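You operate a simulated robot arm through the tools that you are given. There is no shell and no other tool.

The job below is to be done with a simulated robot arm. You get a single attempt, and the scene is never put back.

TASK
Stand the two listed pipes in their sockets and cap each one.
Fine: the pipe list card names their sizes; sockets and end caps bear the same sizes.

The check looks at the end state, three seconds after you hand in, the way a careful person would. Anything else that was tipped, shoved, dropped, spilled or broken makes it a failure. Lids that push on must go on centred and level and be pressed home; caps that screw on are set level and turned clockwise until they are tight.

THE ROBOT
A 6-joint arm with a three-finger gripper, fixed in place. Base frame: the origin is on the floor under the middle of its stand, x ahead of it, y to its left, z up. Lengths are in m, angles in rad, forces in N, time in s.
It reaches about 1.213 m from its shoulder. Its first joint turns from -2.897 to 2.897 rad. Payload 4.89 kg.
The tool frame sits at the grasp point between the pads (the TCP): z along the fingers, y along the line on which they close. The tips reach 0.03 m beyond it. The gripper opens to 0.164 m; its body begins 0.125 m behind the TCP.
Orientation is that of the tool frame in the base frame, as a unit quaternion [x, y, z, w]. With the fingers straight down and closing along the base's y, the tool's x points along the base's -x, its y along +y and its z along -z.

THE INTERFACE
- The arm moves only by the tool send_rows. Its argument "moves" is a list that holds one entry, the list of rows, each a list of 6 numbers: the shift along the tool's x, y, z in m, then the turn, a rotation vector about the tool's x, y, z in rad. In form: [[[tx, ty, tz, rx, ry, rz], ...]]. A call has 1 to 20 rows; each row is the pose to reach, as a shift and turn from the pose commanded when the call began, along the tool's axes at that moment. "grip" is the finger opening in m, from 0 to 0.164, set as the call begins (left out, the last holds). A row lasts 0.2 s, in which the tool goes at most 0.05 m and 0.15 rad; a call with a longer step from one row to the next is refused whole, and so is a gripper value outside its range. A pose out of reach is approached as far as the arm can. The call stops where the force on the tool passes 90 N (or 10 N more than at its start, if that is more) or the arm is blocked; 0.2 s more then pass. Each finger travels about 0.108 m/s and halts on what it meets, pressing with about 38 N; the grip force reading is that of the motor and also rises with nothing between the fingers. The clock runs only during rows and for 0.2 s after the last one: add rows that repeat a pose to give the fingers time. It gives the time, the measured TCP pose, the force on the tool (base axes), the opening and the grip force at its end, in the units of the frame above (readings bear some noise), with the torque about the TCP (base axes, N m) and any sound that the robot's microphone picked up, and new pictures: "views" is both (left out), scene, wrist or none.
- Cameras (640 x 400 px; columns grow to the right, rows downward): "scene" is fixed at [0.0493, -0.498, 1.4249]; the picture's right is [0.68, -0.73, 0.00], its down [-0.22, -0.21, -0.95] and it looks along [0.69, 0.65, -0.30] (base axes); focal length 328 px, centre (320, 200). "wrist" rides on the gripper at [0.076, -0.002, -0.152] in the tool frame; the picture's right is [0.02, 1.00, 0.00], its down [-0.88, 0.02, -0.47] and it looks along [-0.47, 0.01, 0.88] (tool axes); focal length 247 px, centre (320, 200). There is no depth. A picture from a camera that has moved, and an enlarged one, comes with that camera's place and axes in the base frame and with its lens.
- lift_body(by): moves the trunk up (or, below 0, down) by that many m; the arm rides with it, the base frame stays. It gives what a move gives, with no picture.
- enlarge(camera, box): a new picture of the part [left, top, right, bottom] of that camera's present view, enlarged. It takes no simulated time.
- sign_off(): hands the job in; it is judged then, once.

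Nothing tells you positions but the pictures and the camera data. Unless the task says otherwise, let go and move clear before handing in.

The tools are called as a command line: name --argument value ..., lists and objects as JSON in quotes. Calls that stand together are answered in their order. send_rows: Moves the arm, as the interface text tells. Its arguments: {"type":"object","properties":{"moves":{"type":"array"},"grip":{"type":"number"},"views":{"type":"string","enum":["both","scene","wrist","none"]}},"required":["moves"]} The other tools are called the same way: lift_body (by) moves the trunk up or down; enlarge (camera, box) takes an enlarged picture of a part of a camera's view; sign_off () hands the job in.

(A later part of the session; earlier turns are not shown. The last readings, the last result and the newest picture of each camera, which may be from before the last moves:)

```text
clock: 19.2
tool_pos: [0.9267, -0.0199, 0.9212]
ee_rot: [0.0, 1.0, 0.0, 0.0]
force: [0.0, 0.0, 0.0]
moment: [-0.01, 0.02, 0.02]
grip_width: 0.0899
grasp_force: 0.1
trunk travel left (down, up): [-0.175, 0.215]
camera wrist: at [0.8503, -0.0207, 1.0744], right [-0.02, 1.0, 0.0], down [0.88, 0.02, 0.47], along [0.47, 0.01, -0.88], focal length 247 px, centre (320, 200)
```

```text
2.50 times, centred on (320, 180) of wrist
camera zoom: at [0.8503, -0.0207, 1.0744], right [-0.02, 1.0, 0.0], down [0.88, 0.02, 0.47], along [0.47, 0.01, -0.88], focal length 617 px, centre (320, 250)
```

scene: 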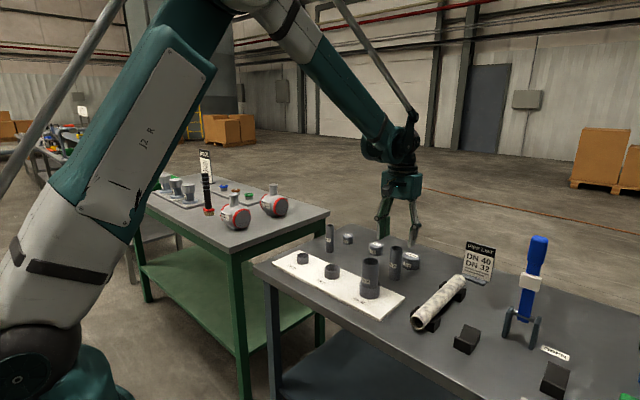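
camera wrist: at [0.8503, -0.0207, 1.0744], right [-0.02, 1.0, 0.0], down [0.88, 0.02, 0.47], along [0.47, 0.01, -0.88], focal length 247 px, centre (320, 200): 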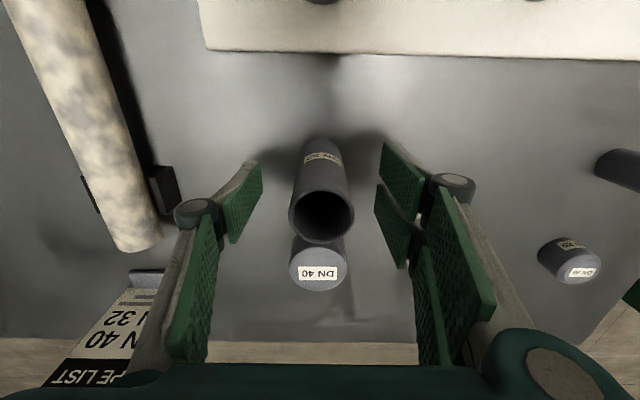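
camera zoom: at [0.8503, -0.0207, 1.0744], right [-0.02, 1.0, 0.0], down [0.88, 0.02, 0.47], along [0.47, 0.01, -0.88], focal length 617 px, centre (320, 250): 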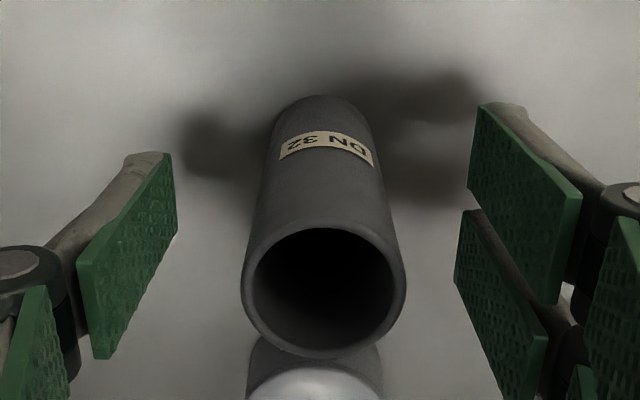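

The pipe appears 2–3 mm ahead of the tool and slightly to +y. I'll hold one step to let the arm settle, then re-measure before closing.

send_rows --moves '[[[0, 0, 0, 0, 0, 0], [0, 0, 0, 0, 0, 0]]]' --grip 0.09 --views "wrist"

enlarge --camera "wrist" --box '[260, 90, 380, 250]'

```text
clock: 19.8
tool_pos: [0.9255, -0.0187, 0.9222]
ee_rot: [0.0, 1.0, 0.0, 0.001]
force: [0.4, -0.2, 0.2]
moment: [-0.03, -0.04, 0.0]
grip_width: 0.0898
grasp_force: 0.0
trunk travel left (down, up): [-0.175, 0.215]
camera wrist: at [0.8502, -0.0207, 1.0747], right [-0.02, 1.0, 0.0], down [0.88, 0.02, 0.47], along [0.47, 0.01, -0.88], focal length 247 px, centre (320, 200)
```

wrist: 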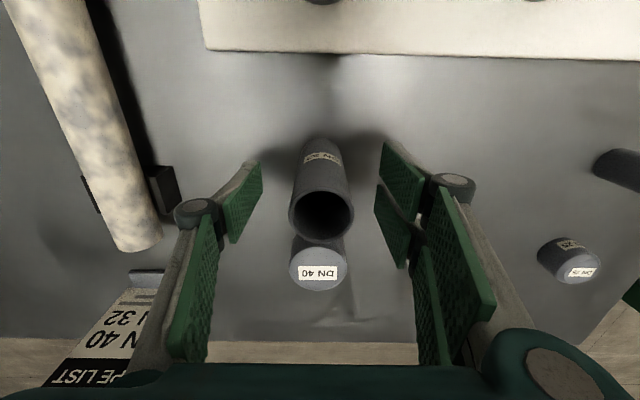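

```text
2.50 times, centred on (320, 170) of wrist
camera zoom: at [0.8502, -0.0207, 1.0747], right [-0.02, 1.0, 0.0], down [0.88, 0.02, 0.47], along [0.47, 0.01, -0.88], focal length 617 px, centre (320, 275)
```

zoom: 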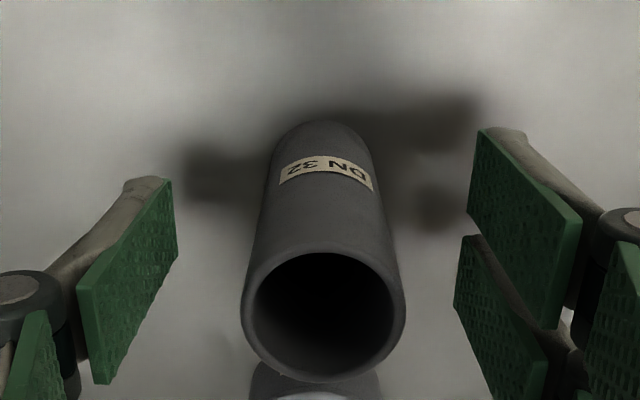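

The arm settled 3 mm short in x according to the camera pose. I'll correct that now and then close on the pipe.

send_rows --moves '[[[-0.003, 0.0005, 0, 0, 0, 0], [-0.003, 0.0005, 0, 0, 0, 0], [-0.003, 0.0005, 0, 0, 0, 0]]]' --grip 0.09 --views "wrist"

enlarge --camera "wrist" --box '[260, 90, 380, 250]'

```text
clock: 20.6
tool_pos: [0.9298, -0.0189, 0.9223]
ee_rot: [-0.001, 1.0, 0.0, 0.0]
force: [0.3, -0.2, 0.9]
moment: [0.0, 0.02, 0.0]
grip_width: 0.09
grasp_force: 0.0
trunk travel left (down, up): [-0.175, 0.215]
camera wrist: at [0.8536, -0.0201, 1.0746], right [-0.02, 1.0, 0.0], down [0.88, 0.02, 0.47], along [0.47, 0.01, -0.88], focal length 247 px, centre (320, 200)
```

wrist: 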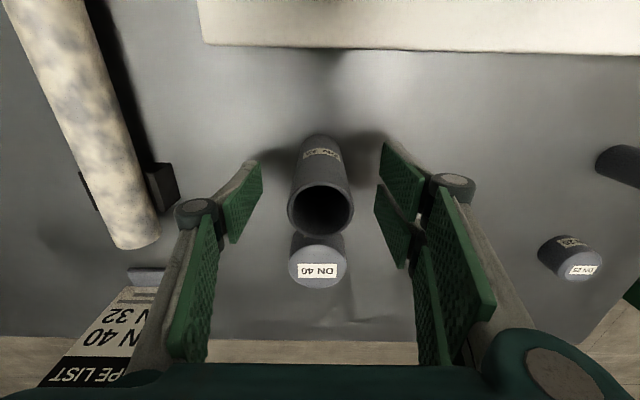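

```text
2.50 times, centred on (320, 170) of wrist
camera zoom: at [0.8536, -0.0201, 1.0746], right [-0.02, 1.0, 0.0], down [0.88, 0.02, 0.47], along [0.47, 0.01, -0.88], focal length 617 px, centre (320, 275)
```

zoom: 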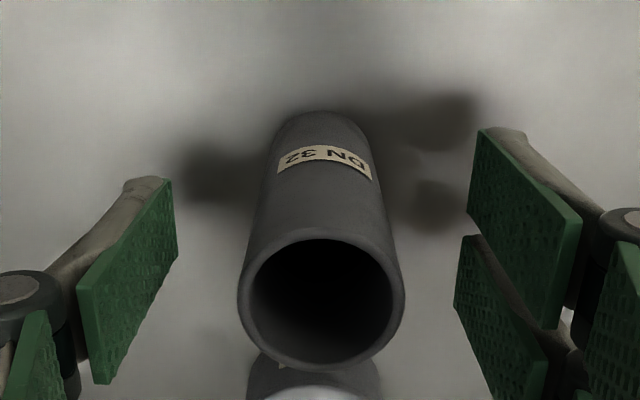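

It's centred now, so I'll close on the DN 32 pipe.

send_rows --moves '[[[0, 0, 0, 0, 0, 0], [0, 0, 0, 0, 0, 0], [0, 0, 0, 0, 0, 0], [0, 0, 0, 0, 0, 0], [0, 0, 0, 0, 0, 0]]]' --grip 0.025 --views "wrist"

enlarge --camera "wrist" --box '[260, 90, 380, 250]'

```text
clock: 21.8
tool_pos: [0.9285, -0.0185, 0.9228]
ee_rot: [0.0, 1.0, 0.0, 0.0]
force: [0.2, -1.1, 0.3]
moment: [-0.01, -0.01, 0.02]
grip_width: 0.0378
grasp_force: 37.5
trunk travel left (down, up): [-0.175, 0.215]
camera wrist: at [0.8536, -0.0201, 1.0746], right [-0.02, 1.0, 0.0], down [0.88, 0.02, 0.47], along [0.47, 0.01, -0.88], focal length 247 px, centre (320, 200)
```

wrist: 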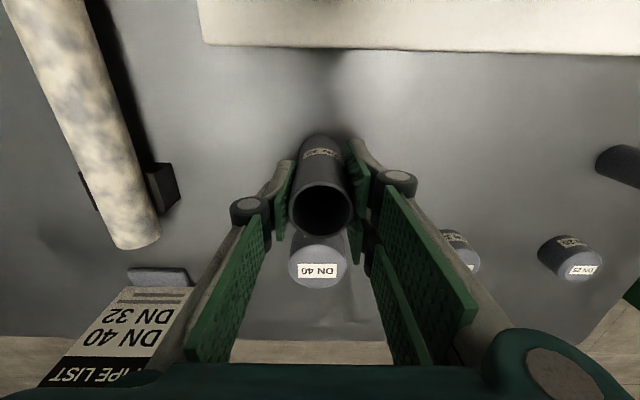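

```text
2.50 times, centred on (320, 170) of wrist
camera zoom: at [0.8536, -0.0201, 1.0746], right [-0.02, 1.0, 0.0], down [0.88, 0.02, 0.47], along [0.47, 0.01, -0.88], focal length 617 px, centre (320, 275)
```

zoom: 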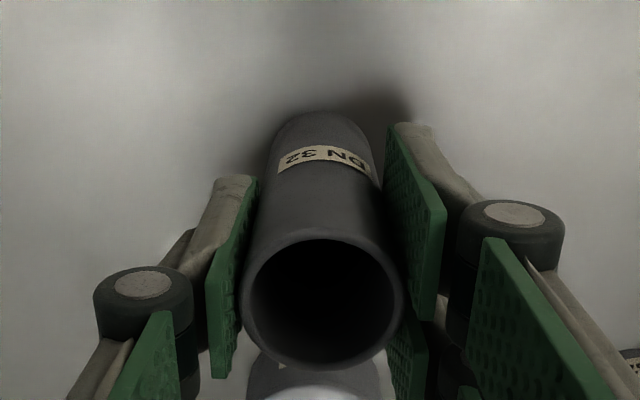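

I'll lift the DN 32 pipe and carry it over the DN 32 socket near (0.778, 0.129).

send_rows --moves '[[[0, 0, -0.02, 0, 0, 0], [0, 0, -0.06, 0, 0, 0], [0, 0, -0.1, 0, 0, 0], [0, 0, -0.14, 0, 0, 0], [0.025, 0.0245, -0.14, 0, 0, 0], [0.05, 0.049, -0.14, 0, 0, 0], [0.075, 0.0735, -0.14, 0, 0, 0], [0.1, 0.098, -0.14, 0, 0, 0], [0.125, 0.1225, -0.14, 0, 0, 0], [0.1511, 0.1467, -0.14, 0, 0, 0], [0.1511, 0.1467, -0.1, 0, 0, 0], [0.1511, 0.1467, -0.075, 0, 0, 0], [0.1511, 0.1467, -0.075, 0, 0, 0], [0.1511, 0.1467, -0.075, 0, 0, 0]]]' --grip 0.025

enlarge --camera "wrist" --box '[260, 90, 380, 250]'

enlarge --camera "scene" --box '[290, 200, 400, 310]'

```text
clock: 24.8
tool_pos: [0.7795, 0.1295, 0.9969]
ee_rot: [-0.001, 1.0, 0.0, 0.0]
force: [0.3, 0.5, 0.1]
moment: [-0.01, 0.07, -0.04]
grip_width: 0.0379
grasp_force: 38.0
trunk travel left (down, up): [-0.175, 0.215]
camera wrist: at [0.703, 0.1271, 1.1492], right [-0.02, 1.0, 0.0], down [0.88, 0.02, 0.47], along [0.47, 0.01, -0.88], focal length 247 px, centre (320, 200)
```

scene: 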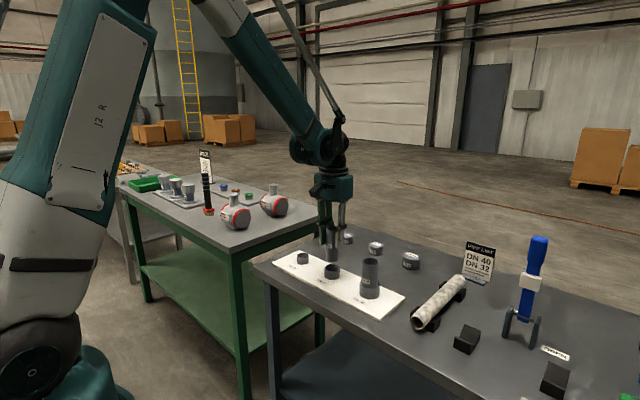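
wrist: 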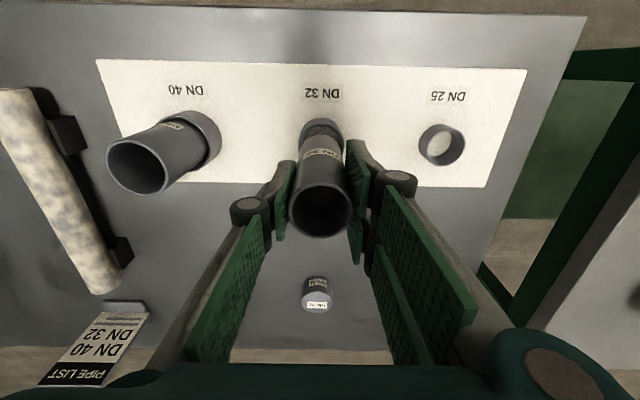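

```text
2.50 times, centred on (320, 170) of wrist
camera zoom: at [0.703, 0.1271, 1.1492], right [-0.02, 1.0, 0.0], down [0.88, 0.02, 0.47], along [0.47, 0.01, -0.88], focal length 617 px, centre (320, 275)
```

zoom: 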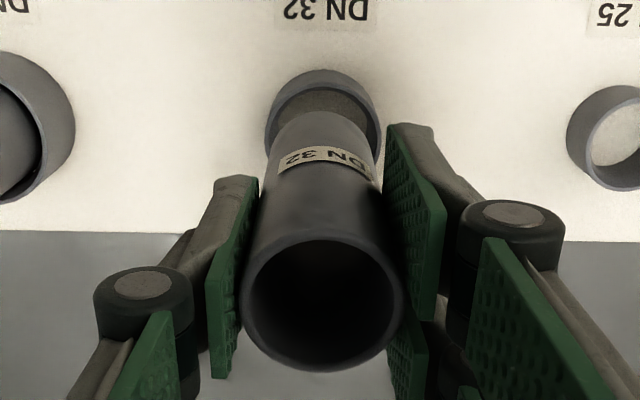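

```text
3.64 times, centred on (345, 255) of scene
camera zoom: at [0.0493, -0.498, 1.4249], right [0.68, -0.73, 0.0], down [-0.22, -0.21, -0.95], along [0.69, 0.65, -0.3], focal length 1191 px, centre (229, 0)
```

zoom: 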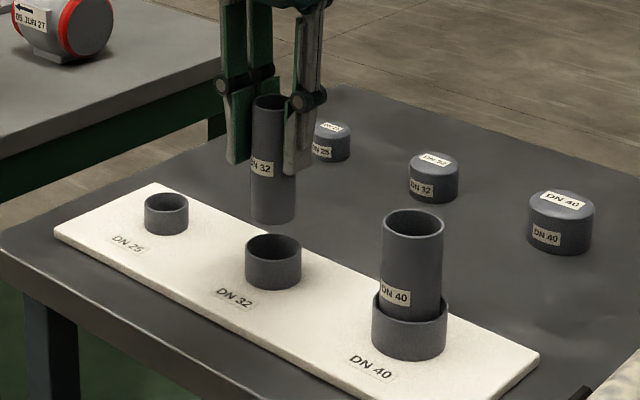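

The pipe is aligned over the DN 32 socket within about 1–2 mm. I'll nudge x slightly and lower it into the mouth.

send_rows --moves '[[[-0.0015, -0.0003, 0.01, 0, 0, 0], [-0.0015, -0.0003, 0.022, 0, 0, 0], [-0.0015, -0.0003, 0.032, 0, 0, 0], [-0.0015, -0.0003, 0.04, 0, 0, 0], [-0.0015, -0.0003, 0.047, 0, 0, 0], [-0.0015, -0.0003, 0.047, 0, 0, 0]]]' --grip 0.025

enlarge --camera "wrist" --box '[260, 90, 380, 250]'

enlarge --camera "scene" --box '[290, 200, 400, 310]'

```text
clock: 26.2
tool_pos: [0.783, 0.1284, 0.9499]
ee_rot: [-0.001, 1.0, 0.001, 0.0]
force: [0.4, 2.3, -0.1]
moment: [0.22, 0.0, 0.05]
grip_width: 0.0378
grasp_force: 37.5
trunk travel left (down, up): [-0.175, 0.215]
camera wrist: at [0.7047, 0.1264, 1.1024], right [-0.02, 1.0, 0.0], down [0.88, 0.02, 0.47], along [0.47, 0.01, -0.88], focal length 247 px, centre (320, 200)
```

scene: 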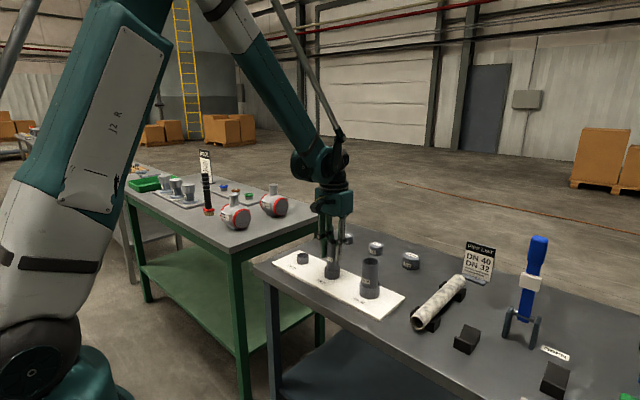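
wrist: 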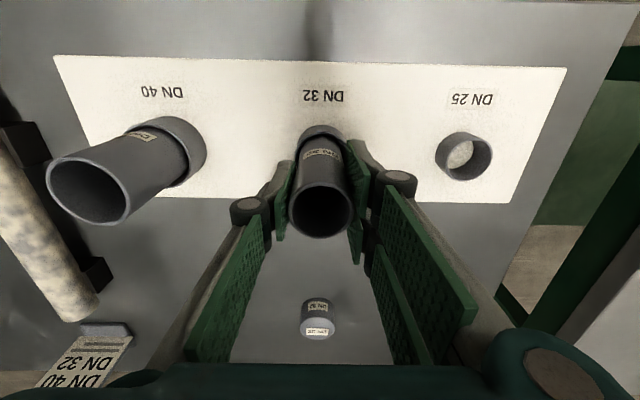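

```text
2.50 times, centred on (320, 170) of wrist
camera zoom: at [0.7047, 0.1264, 1.1024], right [-0.02, 1.0, 0.0], down [0.88, 0.02, 0.47], along [0.47, 0.01, -0.88], focal length 617 px, centre (320, 275)
```

zoom: 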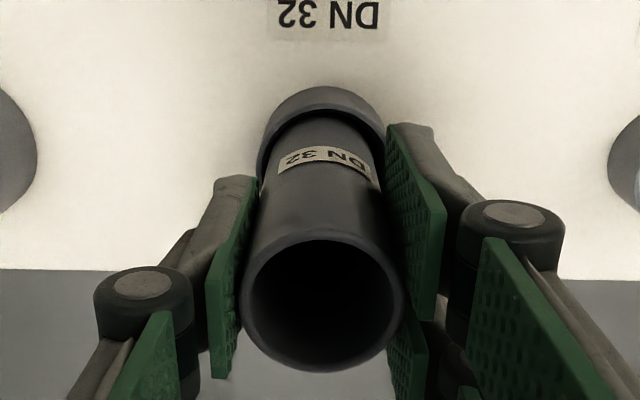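

```text
3.64 times, centred on (345, 255) of scene
camera zoom: at [0.0493, -0.498, 1.4249], right [0.68, -0.73, 0.0], down [-0.22, -0.21, -0.95], along [0.69, 0.65, -0.3], focal length 1191 px, centre (229, 0)
```

zoom: 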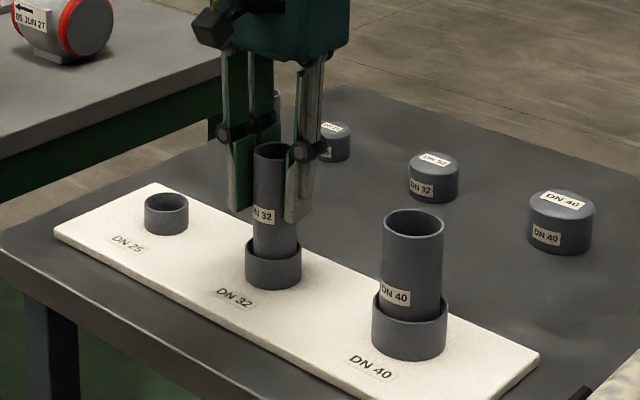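

The pipe is in the mouth with a light 2 N side contact toward +y. I'll shift 1 mm that way and go down gently.

send_rows --moves '[[[0, 0.0009, 0.0, 0, 0, 0], [0, 0.0009, 0.003, 0, 0, 0], [0, 0.0009, 0.006, 0, 0, 0], [0, 0.0009, 0.009, 0, 0, 0], [0, 0.0009, 0.009, 0, 0, 0]]]' --grip 0.025 --views "wrist"

enlarge --camera "wrist" --box '[260, 90, 380, 250]'

```text
clock: 27.4
tool_pos: [0.7814, 0.129, 0.9416]
ee_rot: [0.001, 1.0, 0.0, 0.0]
force: [-0.1, -0.1, -0.8]
moment: [-0.01, 0.0, 0.03]
grip_width: 0.0379
grasp_force: 37.4
trunk travel left (down, up): [-0.175, 0.215]
camera wrist: at [0.7045, 0.1271, 1.0936], right [-0.02, 1.0, 0.0], down [0.88, 0.02, 0.47], along [0.47, 0.01, -0.88], focal length 247 px, centre (320, 200)
```

wrist: 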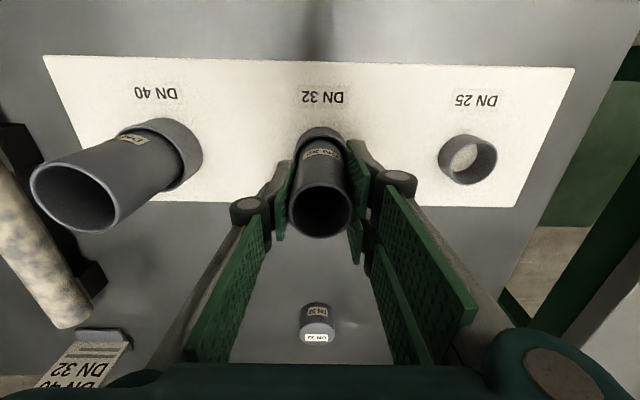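

```text
2.50 times, centred on (320, 170) of wrist
camera zoom: at [0.7045, 0.1271, 1.0936], right [-0.02, 1.0, 0.0], down [0.88, 0.02, 0.47], along [0.47, 0.01, -0.88], focal length 617 px, centre (320, 275)
```

zoom: 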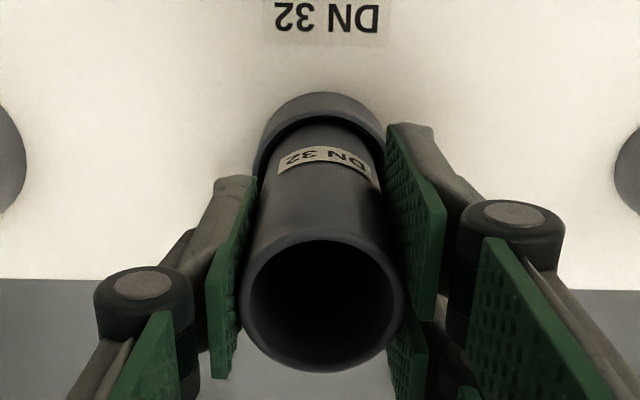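

The side force is gone, and about 6 mm should remain. I'll lower the last bit in 1 mm steps.

send_rows --moves '[[[0, 0, 0.001, 0, 0, 0], [0, 0, 0.002, 0, 0, 0], [0, 0, 0.003, 0, 0, 0], [0, 0, 0.004, 0, 0, 0], [0, 0, 0.005, 0, 0, 0], [0, 0, 0.006, 0, 0, 0]]]' --grip 0.025 --views "none"

```text
clock: 28.8
tool_pos: [0.782, 0.129, 0.9352]
ee_rot: [0.0, 1.0, 0.0, 0.0]
force: [0.7, -0.2, -0.5]
moment: [0.01, -0.04, -0.01]
grip_width: 0.0379
grasp_force: 37.8
trunk travel left (down, up): [-0.175, 0.215]
```

send_rows --moves '[[[0, 0, 0.001, 0, 0, 0], [0, 0, 0.002, 0, 0, 0], [0, 0, 0.002, 0, 0, 0]]]' --grip 0.025 --views "none"

```text
clock: 29.6
tool_pos: [0.7809, 0.128, 0.9341]
ee_rot: [0.0, 1.0, 0.0, 0.0]
force: [4.5, 3.0, 15.7]
moment: [0.25, -0.3, 0.02]
grip_width: 0.0378
grasp_force: 38.2
trunk travel left (down, up): [-0.175, 0.215]
```

The pipe has touched down at 16 N. I'll ease off slightly, open the fingers and inspect.

send_rows --moves '[[[0, 0, -0.001, 0, 0, 0], [0, 0, -0.001, 0, 0, 0]]]' --grip 0.025 --views "none"

send_rows --moves '[[[0, 0, 0, 0, 0, 0], [0, 0, 0, 0, 0, 0], [0, 0, 0, 0, 0, 0], [0, 0, 0, 0, 0, 0]]]' --grip 0.085

enlarge --camera "wrist" --box '[260, 90, 380, 250]'

enlarge --camera "scene" --box '[290, 200, 400, 310]'

```text
clock: 30.2
tool_pos: [0.7811, 0.1281, 0.9341]
ee_rot: [-0.001, 1.0, 0.001, -0.001]
force: [-0.4, -0.7, -0.3]
moment: [0.02, 0.01, 0.0]
grip_width: 0.0381
grasp_force: 38.1
trunk travel left (down, up): [-0.175, 0.215]
```

```text
clock: 31.2
tool_pos: [0.781, 0.1287, 0.9352]
ee_rot: [0.0, 1.0, 0.0, -0.001]
force: [0.7, -0.2, 0.0]
moment: [0.01, -0.01, 0.02]
grip_width: 0.0849
grasp_force: 0.1
trunk travel left (down, up): [-0.175, 0.215]
camera wrist: at [0.7048, 0.1267, 1.0869], right [-0.02, 1.0, 0.0], down [0.88, 0.02, 0.47], along [0.47, 0.01, -0.88], focal length 247 px, centre (320, 200)
```

scene: 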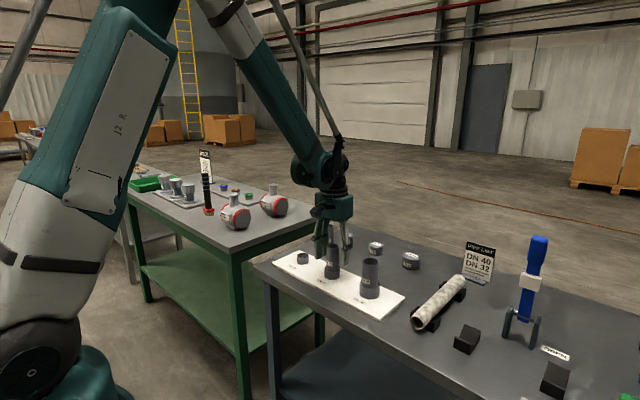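
wrist: 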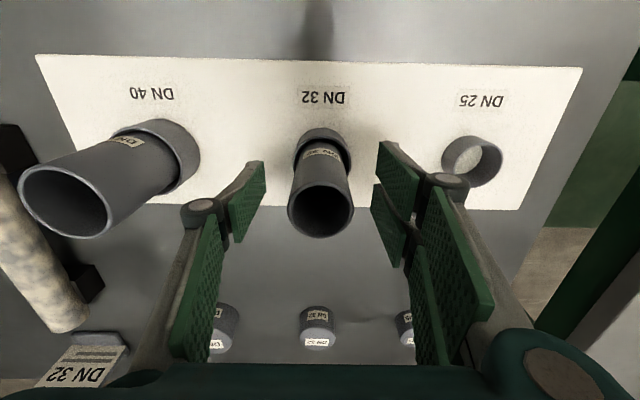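

```text
2.50 times, centred on (320, 170) of wrist
camera zoom: at [0.7048, 0.1267, 1.0869], right [-0.02, 1.0, 0.0], down [0.88, 0.02, 0.47], along [0.47, 0.01, -0.88], focal length 617 px, centre (320, 275)
```

zoom: 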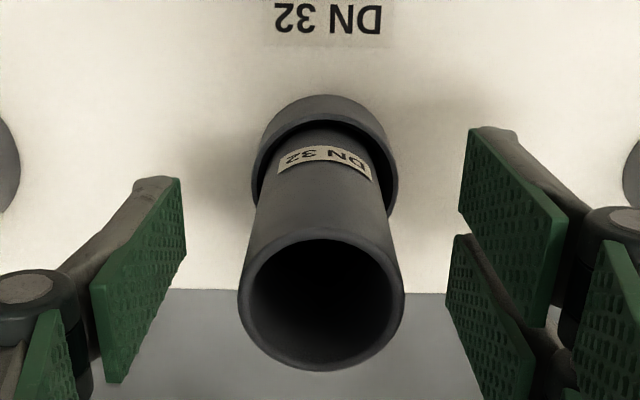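

```text
3.64 times, centred on (345, 255) of scene
camera zoom: at [0.0493, -0.498, 1.4249], right [0.68, -0.73, 0.0], down [-0.22, -0.21, -0.95], along [0.69, 0.65, -0.3], focal length 1191 px, centre (229, 0)
```

zoom: 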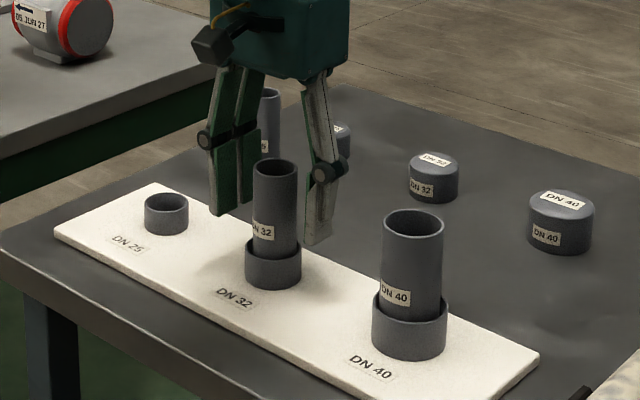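

Both pipes are standing in their sockets. Next I'll pick up the DN 32 cap, so I'm rising and hovering above it near (1.04, 0.131).

send_rows --moves '[[[0, 0, -0.04, 0, 0, 0], [0, 0, -0.08, 0, 0, 0], [0, 0, -0.115, 0, 0, 0], [-0.04, 0.0, -0.115, 0, 0, 0], [-0.08, 0.001, -0.115, 0, 0, 0], [-0.12, 0.002, -0.115, 0, 0, 0], [-0.16, 0.002, -0.115, 0, 0, 0], [-0.2, 0.002, -0.115, 0, 0, 0], [-0.24, 0.002, -0.115, 0, 0, 0], [-0.26, 0.002, -0.115, 0, 0, 0], [-0.26, 0.002, -0.08, 0, 0, 0], [-0.26, 0.002, -0.04, 0, 0, 0], [-0.26, 0.002, -0.04, 0, 0, 0]]]' --grip 0.085

enlarge --camera "wrist" --box '[250, 90, 390, 230]'

enlarge --camera "scene" --box '[320, 200, 440, 310]'

```text
clock: 34.0
tool_pos: [1.0419, 0.1305, 0.9735]
ee_rot: [0.0, 1.0, 0.0, 0.0]
force: [0.3, 0.5, -0.5]
moment: [0.02, 0.05, 0.03]
grip_width: 0.0848
grasp_force: 0.1
trunk travel left (down, up): [-0.175, 0.215]
camera wrist: at [0.9654, 0.129, 1.1259], right [-0.02, 1.0, 0.0], down [0.88, 0.02, 0.47], along [0.47, 0.01, -0.88], focal length 247 px, centre (320, 200)
```

scene: 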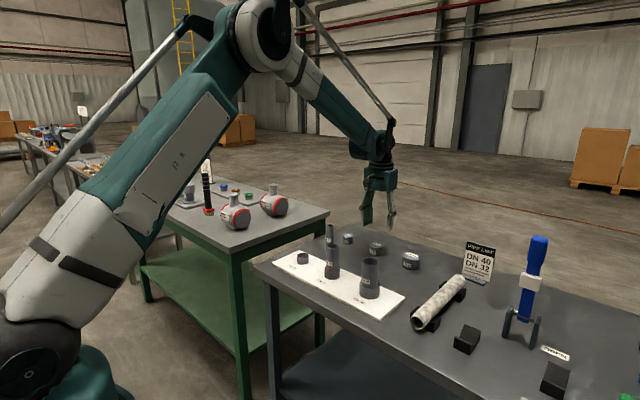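
wrist: 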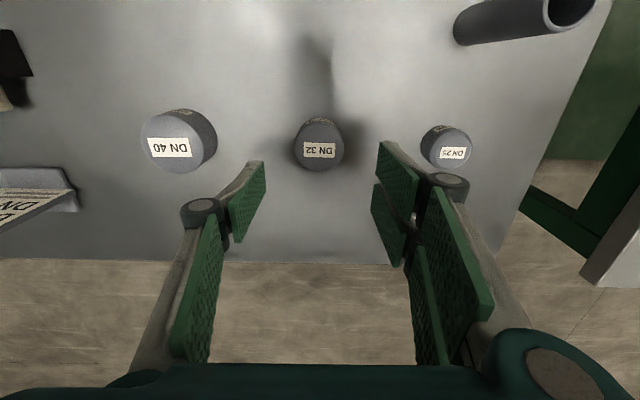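

```text
2.86 times, centred on (320, 160) of wrist
camera zoom: at [0.9654, 0.129, 1.1259], right [-0.02, 1.0, 0.0], down [0.88, 0.02, 0.47], along [0.47, 0.01, -0.88], focal length 706 px, centre (320, 314)
```

zoom: 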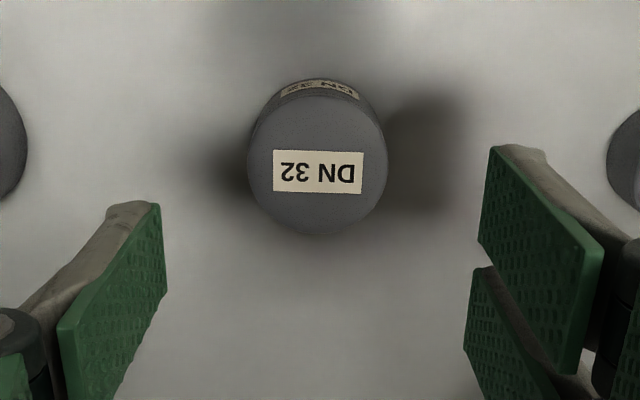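

```text
3.64 times, centred on (380, 255) of scene
camera zoom: at [0.0493, -0.498, 1.4249], right [0.68, -0.73, 0.0], down [-0.22, -0.21, -0.95], along [0.69, 0.65, -0.3], focal length 1191 px, centre (102, 0)
```

zoom: 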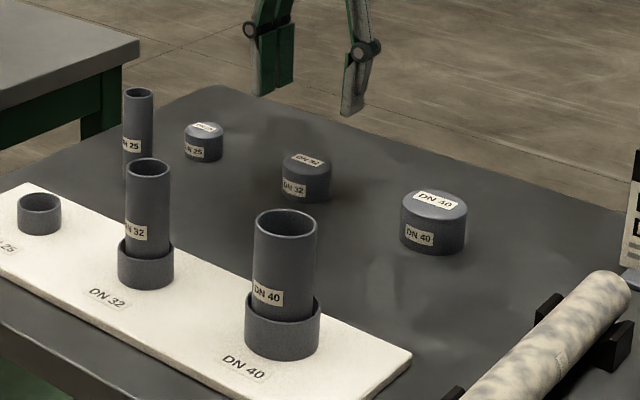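

The DN 32 cap is about 52 mm wide, near (1.039, 0.130). I'll line up, descend around it with the tips about 8 mm above the table, and check before closing.

send_rows --moves '[[[0.0022, -0.001, 0, 0, 0, 0], [0.0022, -0.001, 0.035, 0, 0, 0], [0.0022, -0.001, 0.065, 0, 0, 0], [0.0022, -0.001, 0.085, 0, 0, 0], [0.0022, -0.001, 0.0915, 0, 0, 0], [0.0022, -0.001, 0.0915, 0, 0, 0]]]' --grip 0.085

enlarge --camera "wrist" --box '[250, 130, 390, 270]'

enlarge --camera "scene" --box '[340, 200, 420, 270]'

```text
clock: 35.4
tool_pos: [1.0387, 0.1287, 0.8832]
ee_rot: [0.0, 1.0, 0.001, 0.0]
force: [0.2, -0.4, -0.2]
moment: [0.0, 0.01, -0.01]
grip_width: 0.0848
grasp_force: 0.1
trunk travel left (down, up): [-0.175, 0.215]
camera wrist: at [0.9623, 0.1276, 1.0352], right [-0.02, 1.0, 0.0], down [0.88, 0.02, 0.47], along [0.47, 0.01, -0.88], focal length 247 px, centre (320, 200)
```

scene: 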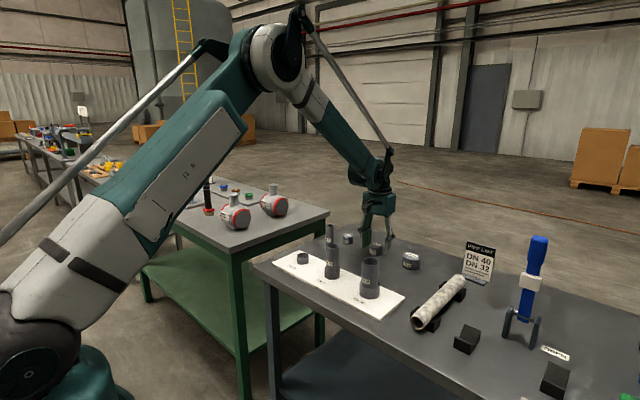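
wrist: 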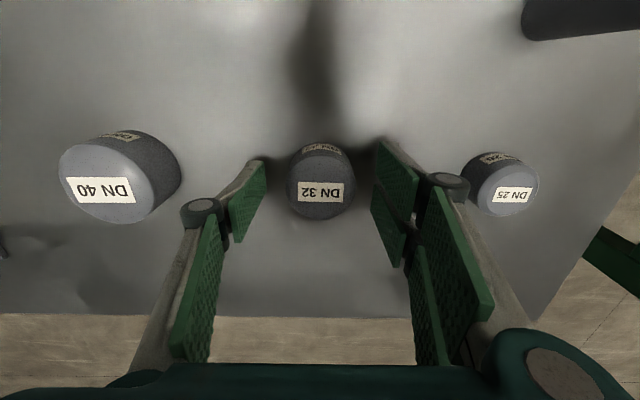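

```text
2.86 times, centred on (320, 200) of wrist
camera zoom: at [0.9623, 0.1276, 1.0352], right [-0.02, 1.0, 0.0], down [0.88, 0.02, 0.47], along [0.47, 0.01, -0.88], focal length 706 px, centre (320, 200)
```

zoom: 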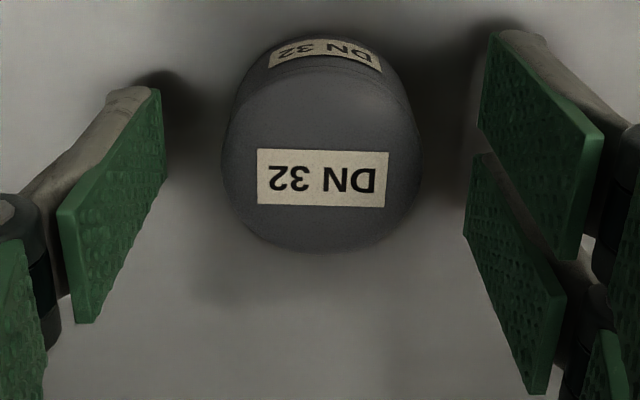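

```text
5.71 times, centred on (380, 235) of scene
camera zoom: at [0.0493, -0.498, 1.4249], right [0.68, -0.73, 0.0], down [-0.22, -0.21, -0.95], along [0.69, 0.65, -0.3], focal length 1871 px, centre (-23, 0)
```

zoom: 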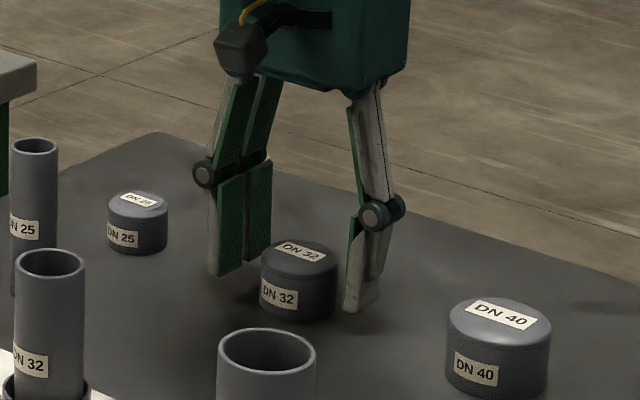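

The cap is centred between the pads and the tips are clear of the table. Closing on it now.

send_rows --moves '[[[0, 0, 0, 0, 0, 0], [0, 0, 0, 0, 0, 0], [0, 0, 0, 0, 0, 0], [0, 0, 0, 0, 0, 0], [0, 0, 0, 0, 0, 0]]]' --grip 0.035 --views "wrist"

enlarge --camera "wrist" --box '[250, 130, 390, 270]'

enlarge --camera "scene" --box '[340, 200, 420, 270]'

```text
clock: 36.6
tool_pos: [1.0387, 0.1292, 0.8837]
ee_rot: [0.0, 1.0, -0.001, 0.0]
force: [0.0, 0.6, -0.7]
moment: [0.0, -0.03, -0.01]
grip_width: 0.0518
grasp_force: 37.5
trunk travel left (down, up): [-0.175, 0.215]
camera wrist: at [0.9623, 0.1276, 1.0354], right [-0.02, 1.0, 0.0], down [0.88, 0.02, 0.47], along [0.47, 0.01, -0.88], focal length 247 px, centre (320, 200)
```

wrist: 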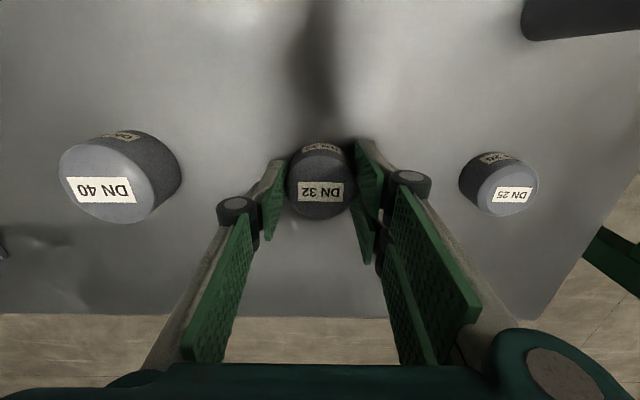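

```text
2.86 times, centred on (320, 200) of wrist
camera zoom: at [0.9623, 0.1276, 1.0354], right [-0.02, 1.0, 0.0], down [0.88, 0.02, 0.47], along [0.47, 0.01, -0.88], focal length 706 px, centre (320, 200)
```

zoom: 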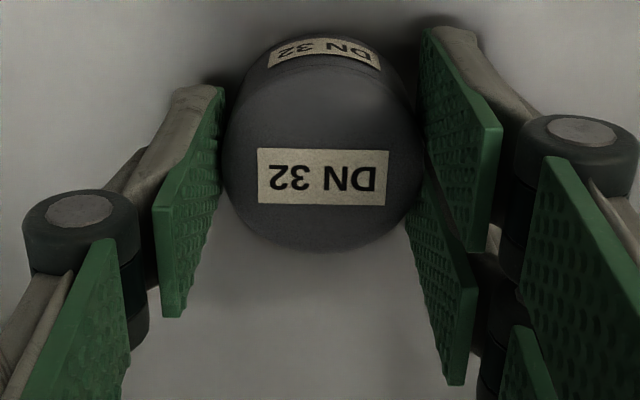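

```text
5.71 times, centred on (380, 235) of scene
camera zoom: at [0.0493, -0.498, 1.4249], right [0.68, -0.73, 0.0], down [-0.22, -0.21, -0.95], along [0.69, 0.65, -0.3], focal length 1871 px, centre (-23, 0)
```

zoom: 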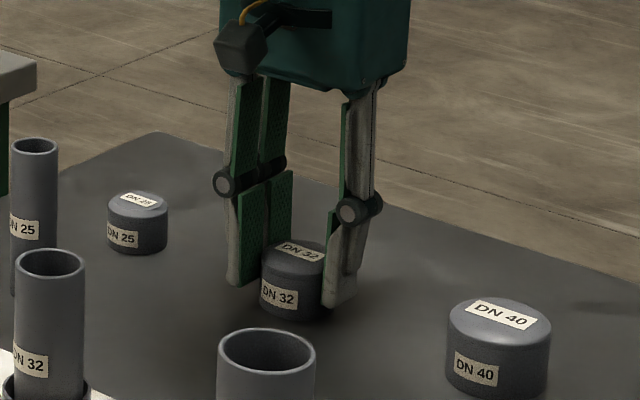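

I have the DN 32 cap at a grip width of 0.0518. I'll lift it and carry it to just above the DN 32 pipe, whose top centre I measured at about (0.7805, 0.1285, 0.96).

send_rows --moves '[[[0, 0, -0.02, 0, 0, 0], [0, 0, -0.06, 0, 0, 0], [0, 0, -0.1, 0, 0, 0], [0, 0, -0.15, 0, 0, 0], [0.04, 0, -0.15, 0, 0, 0], [0.08, 0, -0.15, 0, 0, 0], [0.12, 0, -0.15, 0, 0, 0], [0.16, 0, -0.15, 0, 0, 0], [0.2, -0.001, -0.15, 0, 0, 0], [0.24, -0.0011, -0.15, 0, 0, 0], [0.258, -0.0011, -0.15, 0, 0, 0], [0.258, -0.0011, -0.15, 0, 0, 0], [0.258, -0.0011, -0.15, 0, 0, 0]]]' --grip 0.035

enlarge --camera "wrist" --box '[250, 110, 390, 250]'

enlarge --camera "scene" --box '[290, 200, 380, 280]'

```text
clock: 39.4
tool_pos: [0.7806, 0.1288, 1.0331]
ee_rot: [0.0, 1.0, -0.001, 0.0]
force: [-0.4, 0.2, -0.2]
moment: [-0.01, -0.02, -0.03]
grip_width: 0.0515
grasp_force: 37.7
trunk travel left (down, up): [-0.175, 0.215]
camera wrist: at [0.7039, 0.1271, 1.1857], right [-0.02, 1.0, 0.0], down [0.88, 0.02, 0.47], along [0.47, 0.01, -0.88], focal length 247 px, centre (320, 200)
```

scene: 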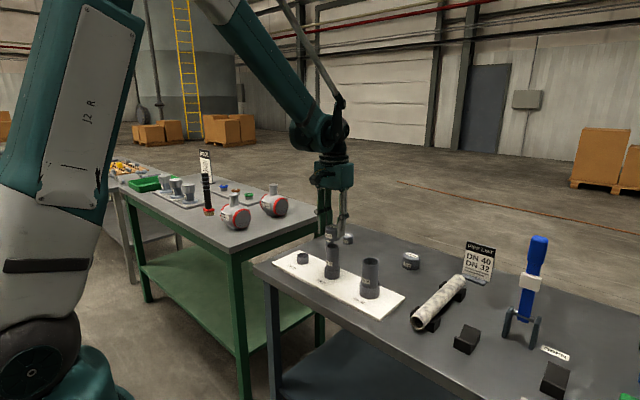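
wrist: 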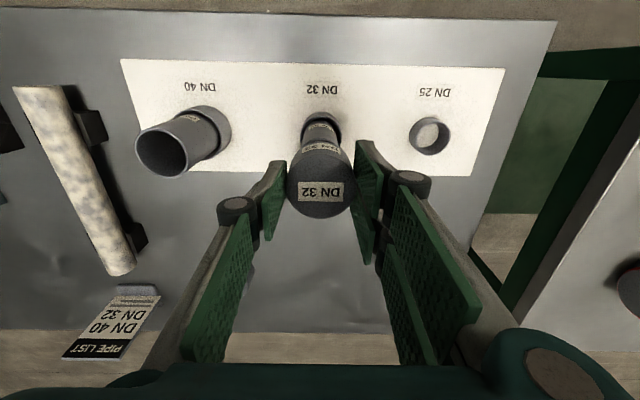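

```text
2.86 times, centred on (320, 180) of wrist
camera zoom: at [0.7039, 0.1271, 1.1857], right [-0.02, 1.0, 0.0], down [0.88, 0.02, 0.47], along [0.47, 0.01, -0.88], focal length 706 px, centre (320, 257)
```

zoom: 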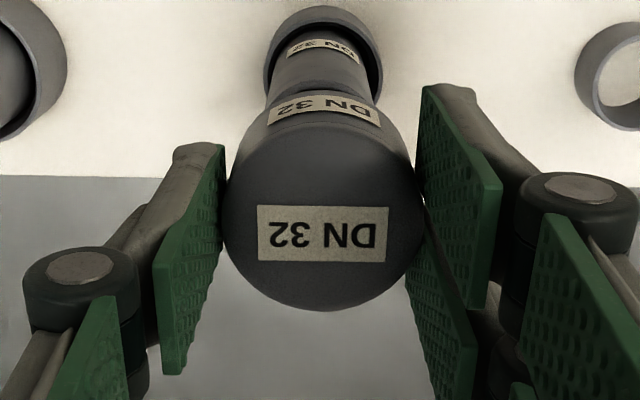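

```text
5.00 times, centred on (335, 240) of scene
camera zoom: at [0.0493, -0.498, 1.4249], right [0.68, -0.73, 0.0], down [-0.22, -0.21, -0.95], along [0.69, 0.65, -0.3], focal length 1637 px, centre (245, 0)
```

zoom: 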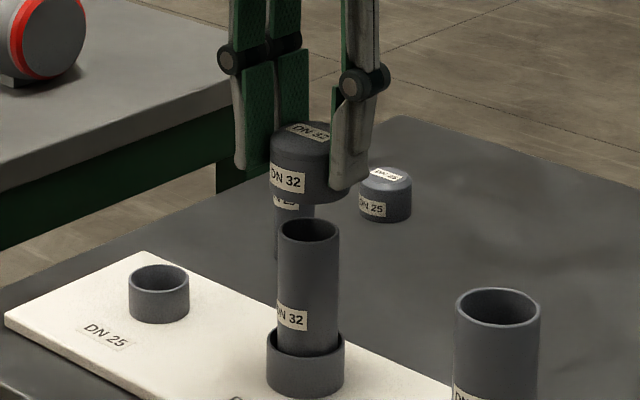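

The cap is well aligned above the DN 32 pipe in both views. I'll lower it to a few millimetres above the pipe top and zoom in.

send_rows --moves '[[[-0.0005, -0.0002, 0.012, 0, 0, 0], [-0.0005, -0.0002, 0.022, 0, 0, 0], [-0.0005, -0.0002, 0.029, 0, 0, 0], [-0.0005, -0.0002, 0.029, 0, 0, 0]]]' --grip 0.035

enlarge --camera "wrist" --box '[280, 100, 360, 160]'

enlarge --camera "scene" --box '[310, 220, 360, 260]'

```text
clock: 40.4
tool_pos: [0.7821, 0.1277, 1.005]
ee_rot: [0.0, 1.0, 0.0, 0.0]
force: [-0.3, 0.0, -0.6]
moment: [-0.02, -0.01, 0.0]
grip_width: 0.0512
grasp_force: 37.9
trunk travel left (down, up): [-0.175, 0.215]
camera wrist: at [0.705, 0.1265, 1.1564], right [-0.02, 1.0, 0.0], down [0.88, 0.02, 0.47], along [0.47, 0.01, -0.88], focal length 247 px, centre (320, 200)
```

scene: 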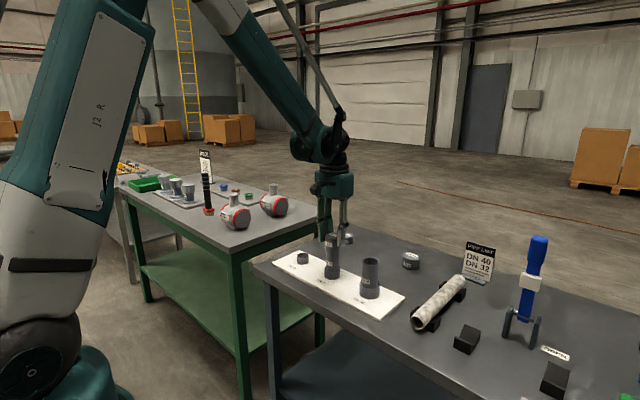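
wrist: 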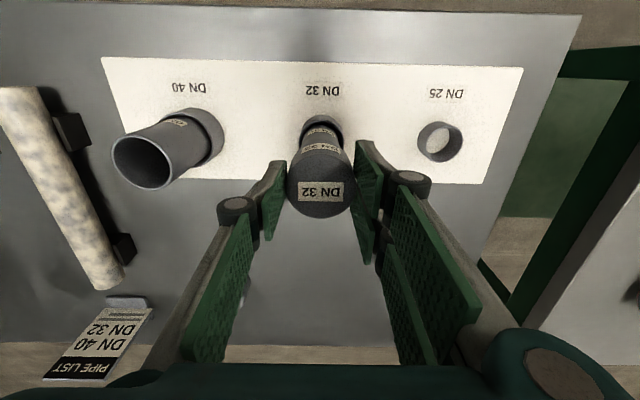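

```text
6.67 times, centred on (320, 130) of wrist
camera zoom: at [0.705, 0.1265, 1.1564], right [-0.02, 1.0, 0.0], down [0.88, 0.02, 0.47], along [0.47, 0.01, -0.88], focal length 1646 px, centre (320, 667)
```

zoom: 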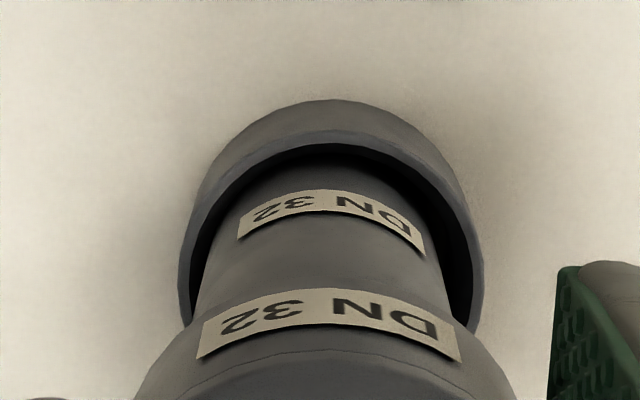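

```text
10.00 times, centred on (335, 240) of scene
camera zoom: at [0.0493, -0.498, 1.4249], right [0.68, -0.73, 0.0], down [-0.22, -0.21, -0.95], along [0.69, 0.65, -0.3], focal length 3274 px, centre (170, -200)
```

zoom: 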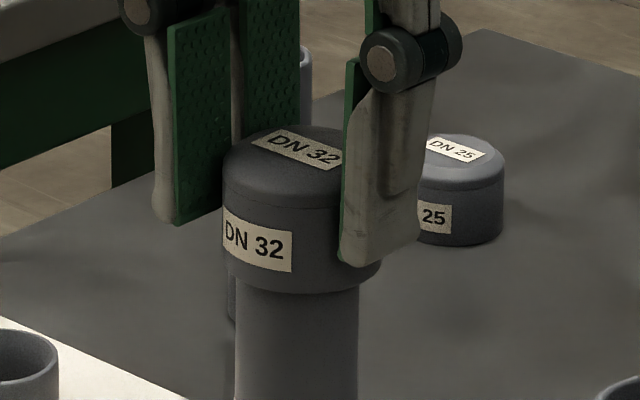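

enlarge --camera "scene" --box '[320, 230, 350, 250]'

enlarge --camera "scene" --box '[315, 240, 355, 285]'

enlarge --camera "wrist" --box '[300, 130, 340, 155]'

```text
16.00 times, centred on (335, 240) of scene
camera zoom: at [0.0493, -0.498, 1.4249], right [0.68, -0.73, 0.0], down [-0.22, -0.21, -0.95], along [0.69, 0.65, -0.3], focal length 5239 px, centre (80, -440)
```

zoom: 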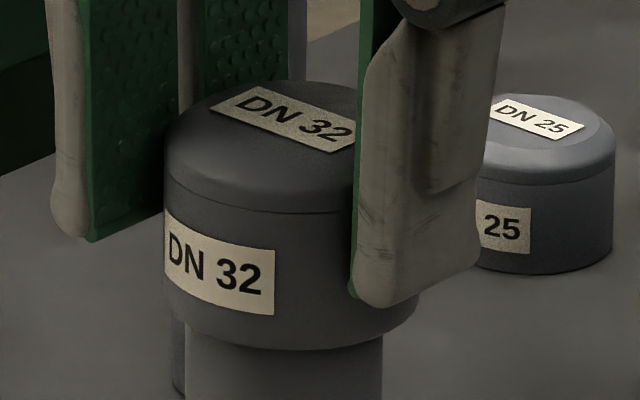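

```text
8.89 times, centred on (335, 262) of scene
camera zoom: at [0.0493, -0.498, 1.4249], right [0.68, -0.73, 0.0], down [-0.22, -0.21, -0.95], along [0.69, 0.65, -0.3], focal length 2911 px, centre (187, -356)
```

zoom: 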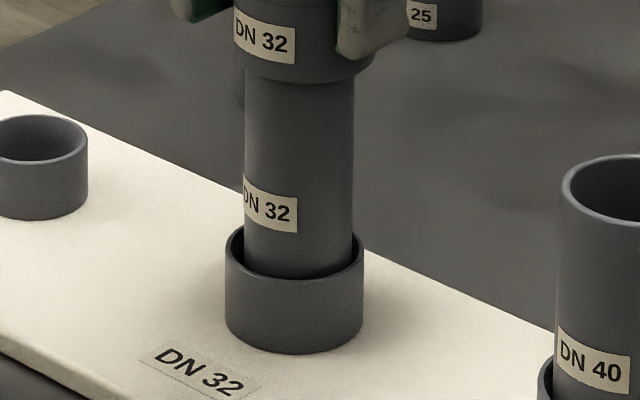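

```text
16.00 times, centred on (320, 142) of wrist
camera zoom: at [0.705, 0.1265, 1.1564], right [-0.02, 1.0, 0.0], down [0.88, 0.02, 0.47], along [0.47, 0.01, -0.88], focal length 3952 px, centre (320, 1120)
```

zoom: 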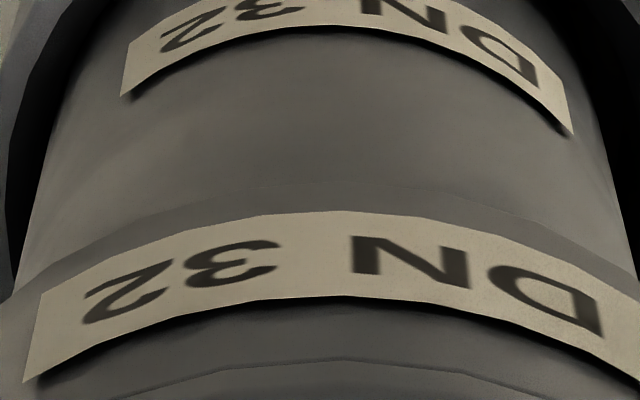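

In the scene view the cap sits about 1.4 mm right of the pipe axis, while the wrist view shows y aligned. That means the cap is about 2 mm too far in +x, so I'll correct and re-check.

send_rows --moves '[[[0.0018, 0.0, 0, 0, 0, 0], [0.0018, 0.0, 0, 0, 0, 0], [0.0018, 0, 0, 0, 0, 0]]]' --grip 0.035 --views "none"

enlarge --camera "scene" --box '[320, 235, 350, 255]'

enlarge --camera "wrist" --box '[280, 110, 360, 170]'

```text
clock: 41.2
tool_pos: [0.779, 0.1269, 1.0043]
ee_rot: [0.0, 1.0, 0.0, 0.0]
force: [-0.5, 0.8, -0.6]
moment: [-0.02, -0.01, 0.0]
grip_width: 0.0511
grasp_force: 37.7
trunk travel left (down, up): [-0.175, 0.215]
```

```text
16.00 times, centred on (335, 245) of scene
camera zoom: at [0.0493, -0.498, 1.4249], right [0.68, -0.73, 0.0], down [-0.22, -0.21, -0.95], along [0.69, 0.65, -0.3], focal length 5239 px, centre (80, -520)
```

zoom: 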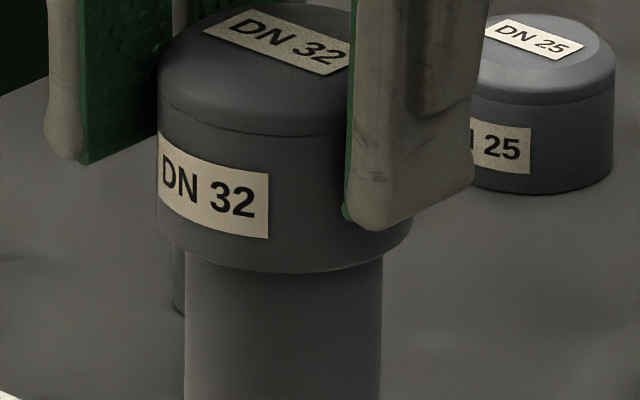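

```text
6.67 times, centred on (320, 140) of wrist
camera zoom: at [0.7029, 0.1264, 1.1565], right [-0.02, 1.0, 0.0], down [0.88, 0.02, 0.47], along [0.47, 0.01, -0.88], focal length 1646 px, centre (320, 600)
```

zoom: 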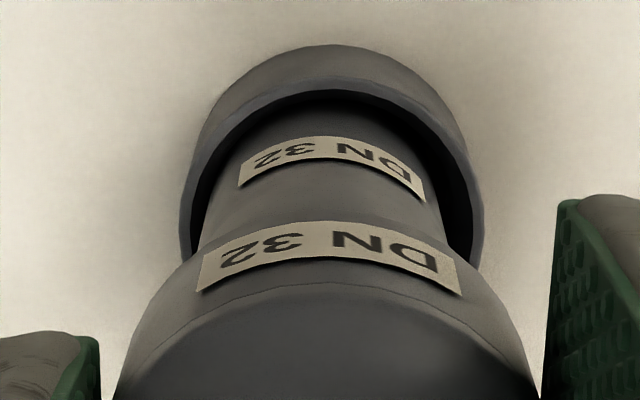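

The cap and pipe are now aligned within about 0.3 mm in both views. I'll lower in small steps and watch the force.

send_rows --moves '[[[0, 0, 0.002, 0, 0, 0], [0, 0, 0.004, 0, 0, 0], [0, 0, 0.006, 0, 0, 0], [0, 0, 0.008, 0, 0, 0], [0, 0, 0.008, 0, 0, 0]]]' --grip 0.035 --views "none"

enlarge --camera "scene" --box '[320, 235, 350, 255]'

```text
clock: 42.4
tool_pos: [0.7784, 0.1282, 0.9962]
ee_rot: [0.0, 1.0, -0.001, 0.0]
force: [-0.4, 0.6, 0.2]
moment: [0.01, -0.02, -0.01]
grip_width: 0.0509
grasp_force: 38.0
trunk travel left (down, up): [-0.175, 0.215]
```

```text
16.00 times, centred on (335, 245) of scene
camera zoom: at [0.0493, -0.498, 1.4249], right [0.68, -0.73, 0.0], down [-0.22, -0.21, -0.95], along [0.69, 0.65, -0.3], focal length 5239 px, centre (80, -520)
```

zoom: 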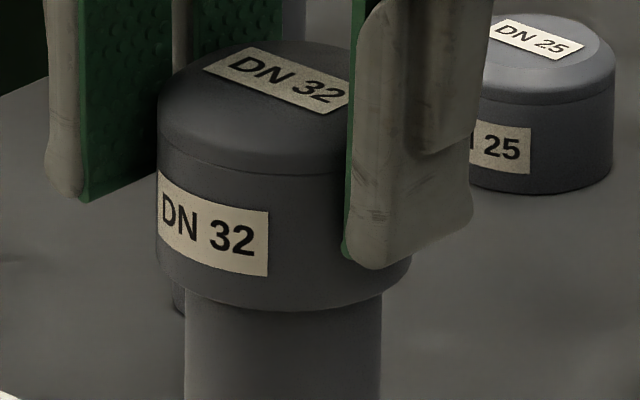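

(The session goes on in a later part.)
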